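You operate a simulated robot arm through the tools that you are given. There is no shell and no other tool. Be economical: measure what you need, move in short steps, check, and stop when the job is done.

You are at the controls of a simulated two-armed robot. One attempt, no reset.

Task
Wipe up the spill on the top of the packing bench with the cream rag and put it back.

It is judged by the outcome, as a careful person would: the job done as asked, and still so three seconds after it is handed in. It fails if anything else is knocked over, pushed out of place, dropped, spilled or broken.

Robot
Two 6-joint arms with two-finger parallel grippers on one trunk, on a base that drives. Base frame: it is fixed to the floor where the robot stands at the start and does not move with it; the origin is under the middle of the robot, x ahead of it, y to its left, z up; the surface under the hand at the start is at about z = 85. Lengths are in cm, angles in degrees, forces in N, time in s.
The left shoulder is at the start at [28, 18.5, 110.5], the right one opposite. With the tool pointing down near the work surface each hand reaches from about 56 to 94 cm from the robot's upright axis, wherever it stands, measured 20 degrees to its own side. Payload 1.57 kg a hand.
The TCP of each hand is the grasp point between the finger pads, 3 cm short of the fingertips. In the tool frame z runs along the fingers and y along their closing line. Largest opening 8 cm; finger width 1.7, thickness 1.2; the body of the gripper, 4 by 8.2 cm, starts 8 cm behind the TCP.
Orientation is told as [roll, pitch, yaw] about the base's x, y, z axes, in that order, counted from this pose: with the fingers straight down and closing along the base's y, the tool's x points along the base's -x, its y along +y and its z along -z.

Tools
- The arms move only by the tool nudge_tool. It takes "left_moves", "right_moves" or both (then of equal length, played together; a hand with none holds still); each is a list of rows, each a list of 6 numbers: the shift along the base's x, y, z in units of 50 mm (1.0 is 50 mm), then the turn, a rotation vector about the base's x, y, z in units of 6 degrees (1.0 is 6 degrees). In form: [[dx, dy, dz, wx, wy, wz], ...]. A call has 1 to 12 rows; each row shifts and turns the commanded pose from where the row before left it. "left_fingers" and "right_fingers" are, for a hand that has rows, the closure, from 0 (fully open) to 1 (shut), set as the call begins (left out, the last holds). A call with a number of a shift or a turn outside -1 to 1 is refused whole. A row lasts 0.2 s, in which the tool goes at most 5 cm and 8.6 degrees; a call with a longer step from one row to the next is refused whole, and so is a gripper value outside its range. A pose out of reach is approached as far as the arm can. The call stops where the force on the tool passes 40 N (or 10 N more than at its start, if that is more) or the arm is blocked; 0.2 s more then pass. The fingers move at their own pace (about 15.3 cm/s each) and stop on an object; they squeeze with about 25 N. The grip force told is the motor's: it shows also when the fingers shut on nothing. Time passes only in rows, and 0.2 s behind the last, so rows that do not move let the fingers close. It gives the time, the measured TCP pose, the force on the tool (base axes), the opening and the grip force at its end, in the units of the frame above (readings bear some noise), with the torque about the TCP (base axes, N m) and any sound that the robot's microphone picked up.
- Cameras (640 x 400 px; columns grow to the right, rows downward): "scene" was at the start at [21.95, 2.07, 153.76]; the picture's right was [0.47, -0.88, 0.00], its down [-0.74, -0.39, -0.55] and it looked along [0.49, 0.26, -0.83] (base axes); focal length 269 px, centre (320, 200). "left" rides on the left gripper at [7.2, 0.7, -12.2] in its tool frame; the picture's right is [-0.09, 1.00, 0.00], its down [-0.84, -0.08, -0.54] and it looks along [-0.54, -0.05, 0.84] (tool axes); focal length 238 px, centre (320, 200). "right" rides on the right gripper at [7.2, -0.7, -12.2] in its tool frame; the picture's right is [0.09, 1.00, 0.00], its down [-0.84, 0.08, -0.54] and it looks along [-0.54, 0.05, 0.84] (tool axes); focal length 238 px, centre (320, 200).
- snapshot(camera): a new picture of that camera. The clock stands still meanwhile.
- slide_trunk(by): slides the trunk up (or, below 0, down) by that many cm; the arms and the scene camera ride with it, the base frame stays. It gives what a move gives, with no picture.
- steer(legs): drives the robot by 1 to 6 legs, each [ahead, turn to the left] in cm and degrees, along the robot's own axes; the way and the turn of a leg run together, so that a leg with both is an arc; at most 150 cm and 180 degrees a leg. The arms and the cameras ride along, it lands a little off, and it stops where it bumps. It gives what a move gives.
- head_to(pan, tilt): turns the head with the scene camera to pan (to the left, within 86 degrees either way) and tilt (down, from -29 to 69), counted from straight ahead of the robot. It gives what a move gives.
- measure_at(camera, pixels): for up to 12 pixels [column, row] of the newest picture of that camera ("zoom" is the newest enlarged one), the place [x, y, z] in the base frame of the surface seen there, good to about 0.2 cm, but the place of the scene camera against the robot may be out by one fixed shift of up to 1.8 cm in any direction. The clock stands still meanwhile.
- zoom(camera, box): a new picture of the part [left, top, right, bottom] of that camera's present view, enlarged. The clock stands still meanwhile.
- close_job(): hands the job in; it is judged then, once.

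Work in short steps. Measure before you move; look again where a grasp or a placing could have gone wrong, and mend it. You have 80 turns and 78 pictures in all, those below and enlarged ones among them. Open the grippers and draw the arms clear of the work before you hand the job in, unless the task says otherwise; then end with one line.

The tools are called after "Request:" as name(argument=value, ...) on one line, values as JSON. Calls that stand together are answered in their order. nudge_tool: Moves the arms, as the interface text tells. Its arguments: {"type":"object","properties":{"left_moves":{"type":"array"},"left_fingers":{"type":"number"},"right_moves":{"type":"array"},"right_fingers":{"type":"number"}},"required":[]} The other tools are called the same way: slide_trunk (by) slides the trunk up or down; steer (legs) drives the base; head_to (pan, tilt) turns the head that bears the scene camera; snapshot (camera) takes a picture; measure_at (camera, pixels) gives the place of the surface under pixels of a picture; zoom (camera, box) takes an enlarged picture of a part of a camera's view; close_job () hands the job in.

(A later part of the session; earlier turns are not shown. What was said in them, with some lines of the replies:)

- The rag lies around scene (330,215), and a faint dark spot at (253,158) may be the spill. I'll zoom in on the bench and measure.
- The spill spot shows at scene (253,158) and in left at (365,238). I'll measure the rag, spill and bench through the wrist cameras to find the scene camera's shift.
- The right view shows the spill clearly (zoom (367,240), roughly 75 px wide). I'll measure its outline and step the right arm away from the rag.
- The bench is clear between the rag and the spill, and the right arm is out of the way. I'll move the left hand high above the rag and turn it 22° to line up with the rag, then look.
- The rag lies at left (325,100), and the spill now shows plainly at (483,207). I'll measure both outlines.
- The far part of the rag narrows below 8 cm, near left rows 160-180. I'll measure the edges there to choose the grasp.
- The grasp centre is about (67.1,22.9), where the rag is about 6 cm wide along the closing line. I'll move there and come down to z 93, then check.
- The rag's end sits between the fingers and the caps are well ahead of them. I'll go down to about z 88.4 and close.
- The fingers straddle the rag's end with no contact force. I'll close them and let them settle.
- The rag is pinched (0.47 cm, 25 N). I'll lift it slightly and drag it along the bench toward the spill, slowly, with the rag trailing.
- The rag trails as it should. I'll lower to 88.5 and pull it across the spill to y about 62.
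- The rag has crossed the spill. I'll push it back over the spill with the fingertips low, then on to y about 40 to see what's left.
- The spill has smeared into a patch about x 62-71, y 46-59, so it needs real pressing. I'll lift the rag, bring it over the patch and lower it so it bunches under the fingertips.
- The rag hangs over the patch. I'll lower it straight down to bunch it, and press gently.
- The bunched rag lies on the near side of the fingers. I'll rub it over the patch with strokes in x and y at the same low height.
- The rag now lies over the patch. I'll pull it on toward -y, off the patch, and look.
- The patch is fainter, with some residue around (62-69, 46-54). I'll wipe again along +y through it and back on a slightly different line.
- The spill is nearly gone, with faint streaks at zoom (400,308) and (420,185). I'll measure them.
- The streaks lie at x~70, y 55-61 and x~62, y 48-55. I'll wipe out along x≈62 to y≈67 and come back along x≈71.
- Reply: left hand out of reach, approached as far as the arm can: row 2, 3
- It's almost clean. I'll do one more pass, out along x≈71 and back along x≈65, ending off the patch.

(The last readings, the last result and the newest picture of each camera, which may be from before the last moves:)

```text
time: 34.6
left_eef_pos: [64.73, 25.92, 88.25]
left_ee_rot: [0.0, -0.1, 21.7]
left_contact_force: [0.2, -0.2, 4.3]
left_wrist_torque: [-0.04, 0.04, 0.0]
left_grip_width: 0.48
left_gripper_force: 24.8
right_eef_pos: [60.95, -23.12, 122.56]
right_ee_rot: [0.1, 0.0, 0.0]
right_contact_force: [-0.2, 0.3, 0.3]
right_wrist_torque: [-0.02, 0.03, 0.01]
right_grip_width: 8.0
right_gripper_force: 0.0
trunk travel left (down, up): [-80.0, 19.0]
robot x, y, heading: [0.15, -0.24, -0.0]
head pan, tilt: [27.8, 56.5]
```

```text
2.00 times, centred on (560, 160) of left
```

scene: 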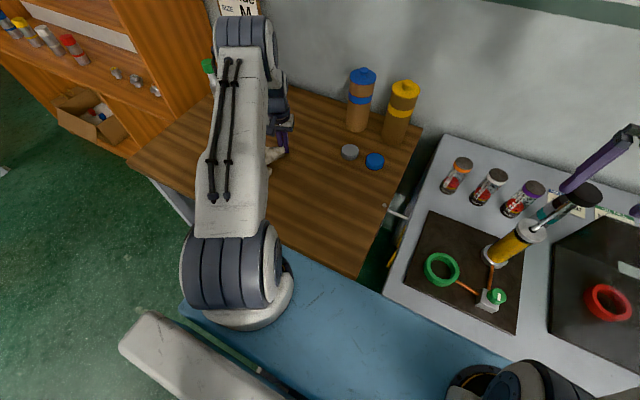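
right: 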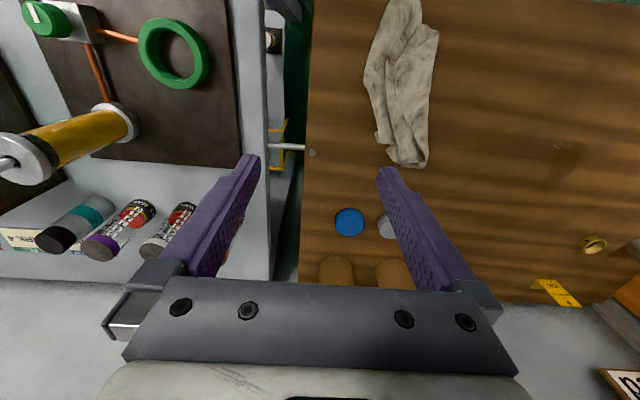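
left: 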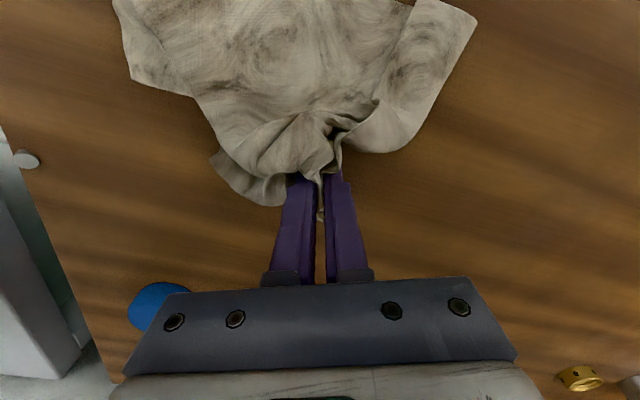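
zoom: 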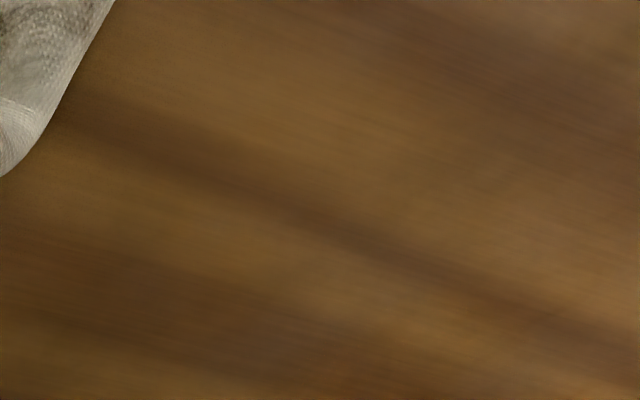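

The area looks clean here. I'll view it wider before putting the rag back.

Request:
zoom(camera="left", box=[560, 120, 640, 330])

Request:
zoom(camera="scene", box=[160, 80, 420, 280])

```text
1.90 times, centred on (600, 225) of left
```

zoom: 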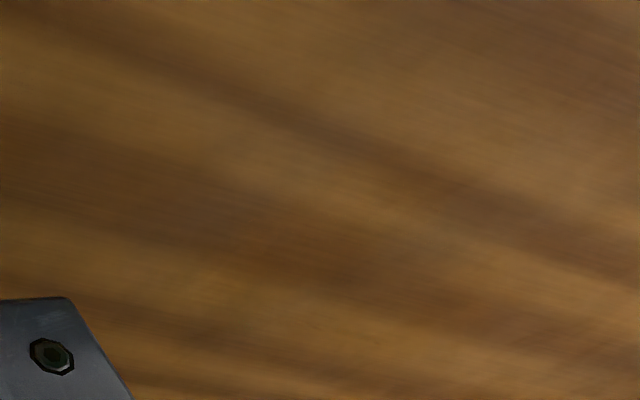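

```text
2.00 times, centred on (290, 180) of scene
```

zoom: 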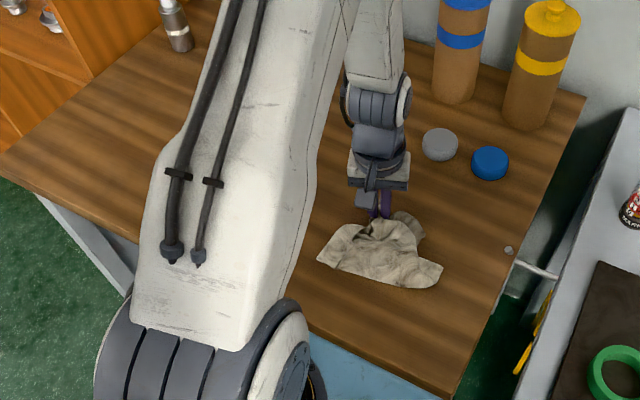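

The bench looks clean. I'll measure where the rag lies now before putting it back on its original footprint, (46.5,16)-(70,24).

Request:
measure_at(camera="zoom", pixels=[[440, 265], [430, 287], [318, 258], [345, 226], [380, 255], [405, 215], [423, 240], [380, 215]])

```text
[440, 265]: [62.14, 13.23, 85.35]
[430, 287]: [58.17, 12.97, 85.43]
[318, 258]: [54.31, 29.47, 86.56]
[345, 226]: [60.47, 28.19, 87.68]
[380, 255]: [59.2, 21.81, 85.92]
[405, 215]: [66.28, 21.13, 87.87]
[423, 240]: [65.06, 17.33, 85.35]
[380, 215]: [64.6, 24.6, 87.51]
```

The rag is sprawled, so I'll lift it to hang freely and move toward the near end of its old footprint as far as the arm reaches.

Request:
nudge_tool(left_moves=[[0, 0, 0.8, 0, 0, 0], [0, 0, 0.8, 0, 0, 0], [0, 0, 0.8, 0, 0, 0], [0, 0, 0.8, 0, 0, 0], [0, 0, 0.8, 0, 0, 0], [-0.6, -0.4, 0.2, 0, 0, 0], [-0.6, -0.4, 0, 0, 0, 0], [-0.6, -0.4, 0, 0, 0, 0], [-0.6, -0.4, 0, 0, 0, 0], [-0.6, -0.4, 0, 0, 0, 0], [0, 0, 0, 0, 0, 0], [0, 0, 0, 0, 0, 0]])

Request:
snapshot(camera="scene")

Request:
snapshot(camera="left")

```text
time: 37.2
left_eef_pos: [49.88, 15.89, 109.14]
left_ee_rot: [0.0, 0.2, 21.6]
left_contact_force: [-0.3, -0.4, 0.8]
left_wrist_torque: [0.03, -0.01, 0.0]
left_grip_width: 0.48
left_gripper_force: 25.1
right_eef_pos: [60.95, -23.1, 122.65]
right_ee_rot: [0.1, -0.1, 0.0]
right_contact_force: [-0.3, 0.3, 0.9]
right_wrist_torque: [0.04, 0.0, -0.03]
right_grip_width: 8.01
right_gripper_force: 0.1
trunk travel left (down, up): [-80.0, 19.0]
robot x, y, heading: [0.23, -0.4, 0.1]
head pan, tilt: [27.8, 56.5]
```

```text
39 pictures are left
```

scene: 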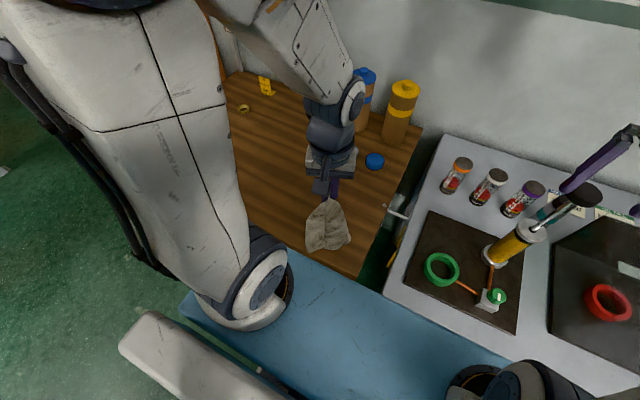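

```text
38 pictures are left
```

left: 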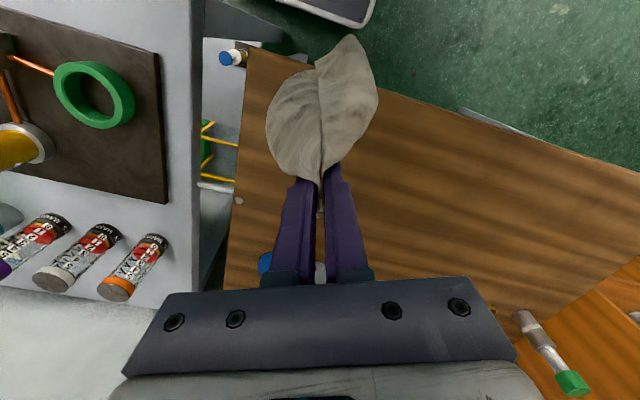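

The reach is fine here. I'll lay the rag down: lower until its tail touches, then sweep toward +x,+y while coming down along an arc.

Request:
nudge_tool(left_moves=[[0, 0, -0.5, 0, 0, 0], [0.2, 0.08, -0.4, 0, 0, 0], [0.4, 0.16, -0.4, 0, 0, 0], [0.45, 0.18, -0.4, 0, 0, 0], [0.45, 0.18, -0.4, 0, 0, 0], [0.45, 0.18, -0.4, 0, 0, 0], [0.45, 0.18, -0.5, 0, 0, 0], [0.45, 0.18, -0.5, 0, 0, 0], [0.4, 0.16, -0.4, 0, 0, 0], [0.2, 0.1, -0.2, 0, 0, 0], [0, 0, 0, 0, 0, 0]])

Request:
snapshot(camera="scene")

Request:
snapshot(camera="left")

```text
time: 39.6
left_eef_pos: [68.12, 22.76, 89.03]
left_ee_rot: [0.0, 0.0, 21.4]
left_contact_force: [1.0, 0.3, -1.1]
left_wrist_torque: [0.03, 0.02, -0.01]
left_grip_width: 0.47
left_gripper_force: 25.1
left hand out of reach, approached as far as the arm can: row 1
right_eef_pos: [60.97, -23.06, 122.63]
right_ee_rot: [0.1, 0.1, -0.1]
right_contact_force: [-0.5, -0.6, 0.3]
right_wrist_torque: [-0.04, 0.0, -0.01]
right_grip_width: 8.01
right_gripper_force: 0.1
trunk travel left (down, up): [-80.0, 19.0]
robot x, y, heading: [0.15, -0.08, 0.2]
head pan, tilt: [27.8, 56.5]
```

```text
37 pictures are left
```

scene: 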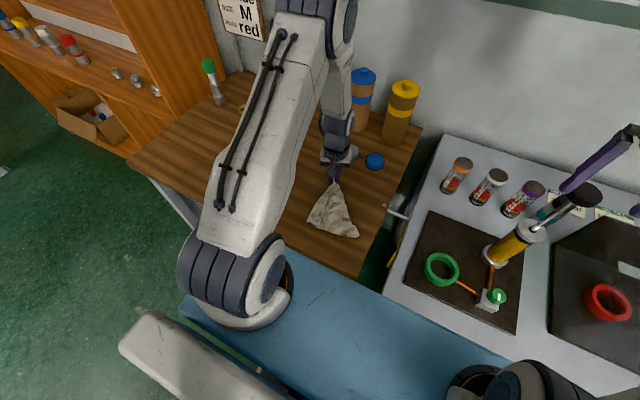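

```text
36 pictures are left
```

left: 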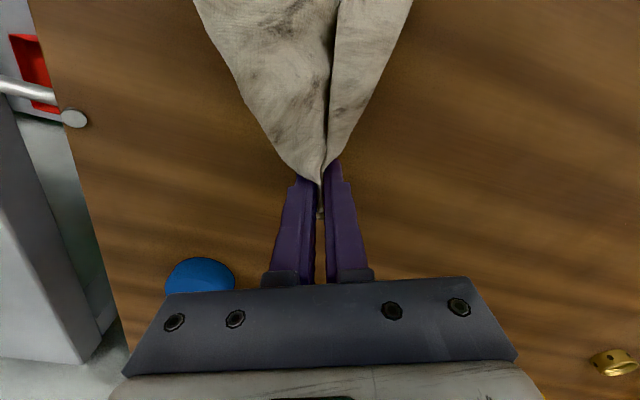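

The rag lies on its original spot, spread toward the robot. I'll lower 0.5 cm, open and draw straight up.

Request:
nudge_tool(left_moves=[[-0.1, 0, -0.1, 0, 0, 0], [0, 0, 0, 0, 0, 0]])

Request:
nudge_tool(left_moves=[[0, 0, 0, 0, 0, 0], [0, 0, 0, 0, 0, 0], [0, 0, 0, 0, 0, 0], [0, 0, 0.3, 0, 0, 0], [0, 0, 0.5, 0, 0, 0], [0, 0, 0.8, 0, 0, 0], [0, 0, 1, 0, 0, 0], [0, 0, 1, 0, 0, 0]], left_fingers=0)

Request:
snapshot(camera="left")

Request:
snapshot(camera="scene")

```text
time: 40.2
left_eef_pos: [67.68, 22.76, 88.65]
left_ee_rot: [-0.1, 0.0, 21.6]
left_contact_force: [-0.8, 0.6, -0.5]
left_wrist_torque: [0.02, -0.02, -0.04]
left_grip_width: 0.49
left_gripper_force: 25.4
right_eef_pos: [60.93, -23.07, 122.71]
right_ee_rot: [0.1, 0.0, 0.0]
right_contact_force: [0.3, 0.1, 0.2]
right_wrist_torque: [0.01, -0.01, 0.0]
right_grip_width: 7.99
right_gripper_force: 0.0
trunk travel left (down, up): [-80.0, 19.0]
robot x, y, heading: [0.24, 0.14, -0.2]
head pan, tilt: [27.8, 56.5]
```

```text
time: 42.0
left_eef_pos: [67.65, 22.71, 106.62]
left_ee_rot: [0.0, 0.1, 21.6]
left_contact_force: [-0.9, 0.4, 0.0]
left_wrist_torque: [0.02, 0.02, -0.01]
left_grip_width: 8.0
left_gripper_force: 0.1
right_eef_pos: [61.01, -23.03, 122.63]
right_ee_rot: [0.1, 0.0, 0.1]
right_contact_force: [0.6, 0.1, -0.4]
right_wrist_torque: [0.0, 0.02, 0.0]
right_grip_width: 7.99
right_gripper_force: 0.1
trunk travel left (down, up): [-80.0, 19.0]
robot x, y, heading: [0.41, 0.25, 0.2]
head pan, tilt: [27.8, 56.5]
```

```text
35 pictures are left
```

left: 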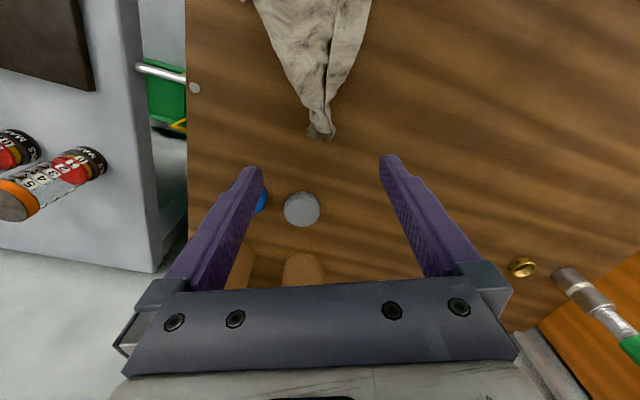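

```text
34 pictures are left
```

scene: 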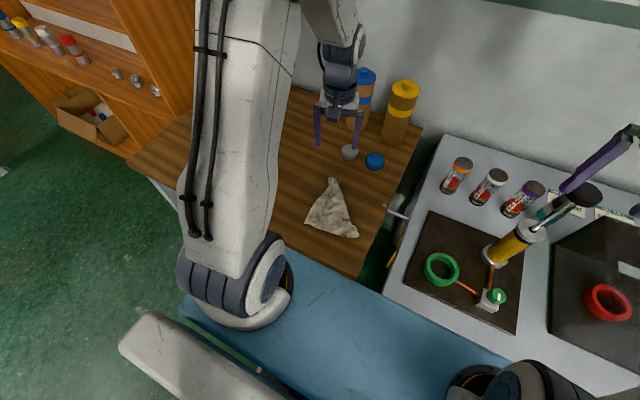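

The rag is back in place and the caps, ring and bottles haven't moved. I'll check the wiped area in the left view, then return the left arm to its starting spot.

Request:
zoom(camera="left", box=[400, 80, 600, 260])

Request:
nudge_tool(left_moves=[[-0.6, 0.5, 0, 0, 0, -0.6], [-0.8, 0.7, 0, 0, 0, -0.6], [-0.8, 0.7, 0, 0, 0, -0.6], [-0.8, 0.7, 0, 0, 0, -0.6], [-0.8, 0.7, 0, 0, 0, -0.6], [-0.8, 0.7, 0, 0, 0, -0.6], [-0.7, 0.5, 0, 0, 0, 0]])

Request:
snapshot(camera="scene")

Request:
zoom(camera="scene", box=[200, 80, 360, 240])

Request:
snapshot(camera="left")

```text
2.22 times, centred on (500, 170) of left
```

zoom: 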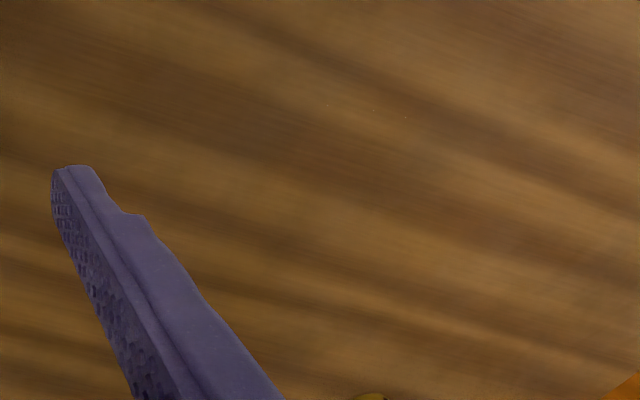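

```text
refused: row 2 steps farther than a row can; nothing moved
```

```text
32 pictures are left
```

scene: 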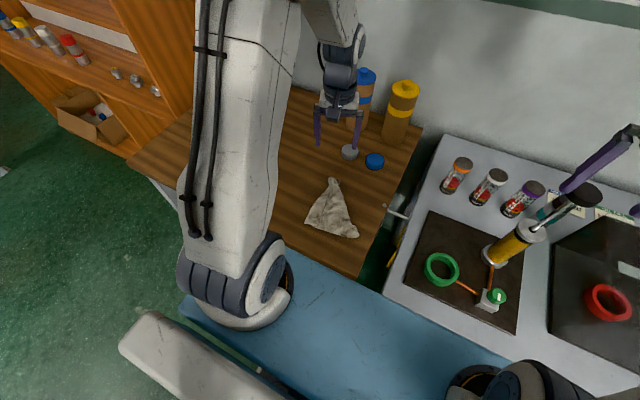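

```text
2.50 times, centred on (280, 160) of scene
```

zoom: 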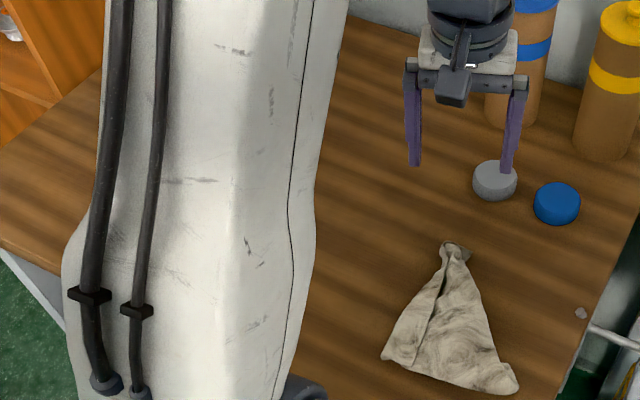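

```text
30 pictures are left
```

left: 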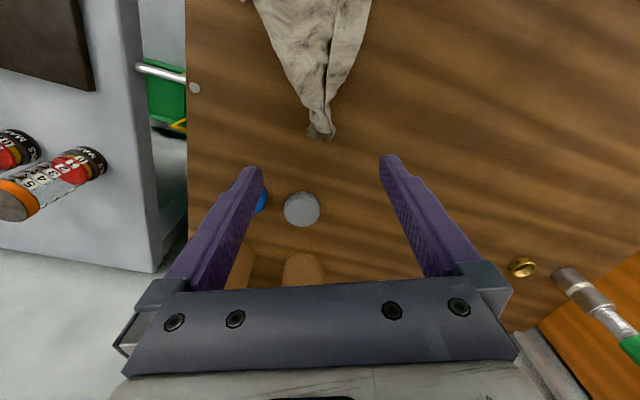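

The wiped area looks clean bar two tiny specks at zoom (370,112). The retreat was refused for row length, so I'll use shorter rows and look closer.

Request:
measure_at(camera="left", pixels=[[523, 130], [503, 127], [537, 134]])

Request:
nudge_tool(left_moves=[[-0.6, 0.5, 0, 0, 0, -0.6], [-0.6, 0.5, 0, 0, 0, -0.6], [-0.6, 0.5, 0, 0, 0, -0.6], [-0.6, 0.5, 0, 0, 0, -0.6], [-0.6, 0.5, 0, 0, 0, -0.6], [-0.6, 0.5, 0, 0, 0, -0.6], [-0.6, 0.5, 0, 0, 0, 0], [-0.6, 0.5, 0, 0, 0, 0], [-0.5, 0.5, 0, 0, 0, 0]])

Request:
zoom(camera="scene", box=[200, 110, 310, 210])

Request:
zoom(camera="left", box=[240, 130, 500, 290])

Request:
snapshot(camera="scene")

```text
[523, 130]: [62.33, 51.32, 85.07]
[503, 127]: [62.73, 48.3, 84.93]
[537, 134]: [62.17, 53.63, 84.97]
```

```text
time: 44.0
left_eef_pos: [41.03, 45.25, 106.65]
left_ee_rot: [0.0, -0.1, -0.1]
left_contact_force: [-0.2, 0.8, 0.9]
left_wrist_torque: [0.03, 0.03, 0.01]
left_grip_width: 8.02
left_gripper_force: 0.0
right_eef_pos: [60.92, -22.98, 122.66]
right_ee_rot: [0.2, 0.0, -0.1]
right_contact_force: [-0.4, 0.2, 0.3]
right_wrist_torque: [0.01, -0.01, 0.01]
right_grip_width: 7.98
right_gripper_force: 0.0
trunk travel left (down, up): [-80.0, 19.0]
robot x, y, heading: [0.1, -0.07, -0.0]
head pan, tilt: [27.8, 56.5]
```

```text
4.00 times, centred on (255, 160) of scene
```

zoom: 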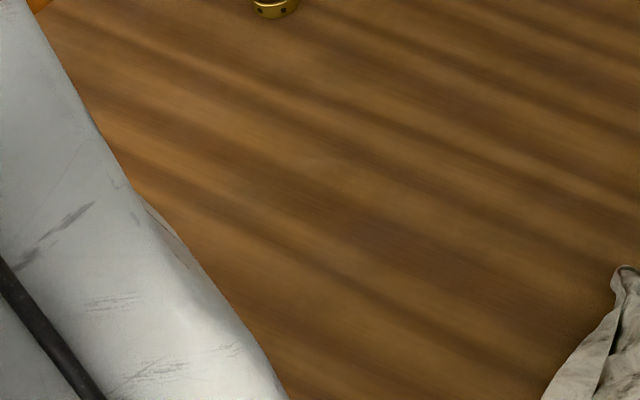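

```text
2.46 times, centred on (370, 210) of left
```

zoom: 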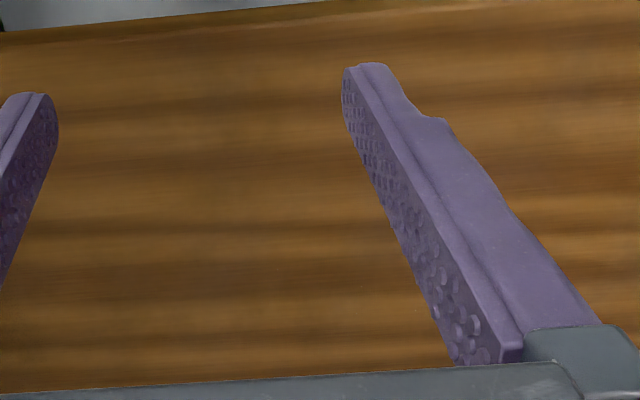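

```text
27 pictures are left
```

scene: 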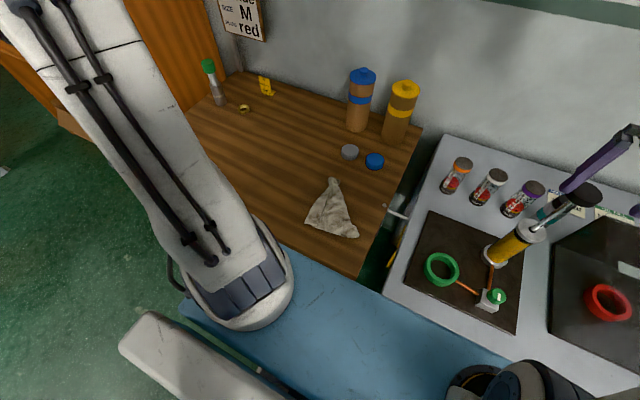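

The bench looks clean, with maybe a very faint trace at zoom (310,165). I'll enlarge that hard to be sure.

Request:
zoom(camera="scene", box=[235, 142, 275, 172])

Request:
zoom(camera="left", box=[310, 210, 420, 280])

```text
13.33 times, centred on (255, 157) of scene
```

zoom: 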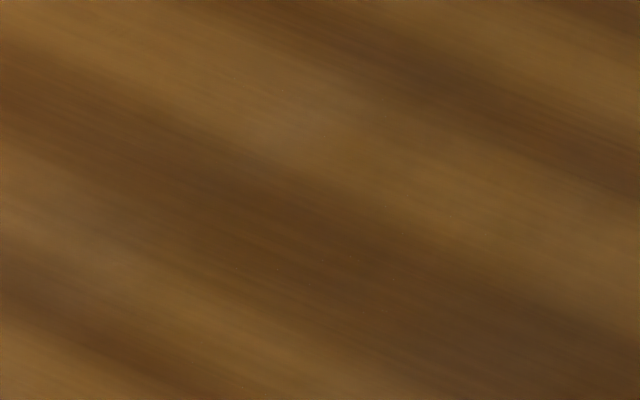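

```text
5.71 times, centred on (365, 245) of left
```

zoom: 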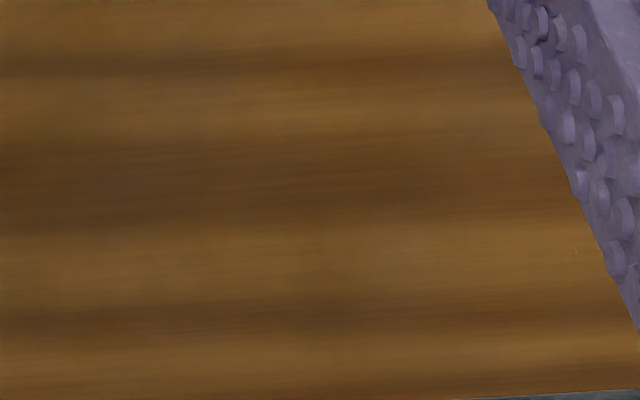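

No spill is left to see, the rag is back in its place, nothing else has moved, and both grippers are open and clear. I'm handing the job in.

Request:
close_job()

```text
The job is handed in.
```

I wiped up the spill on the packing bench and put the cream rag back where it was, a little more spread out than before. The close-up pictures show only a few very faint specks, and nothing else was moved.
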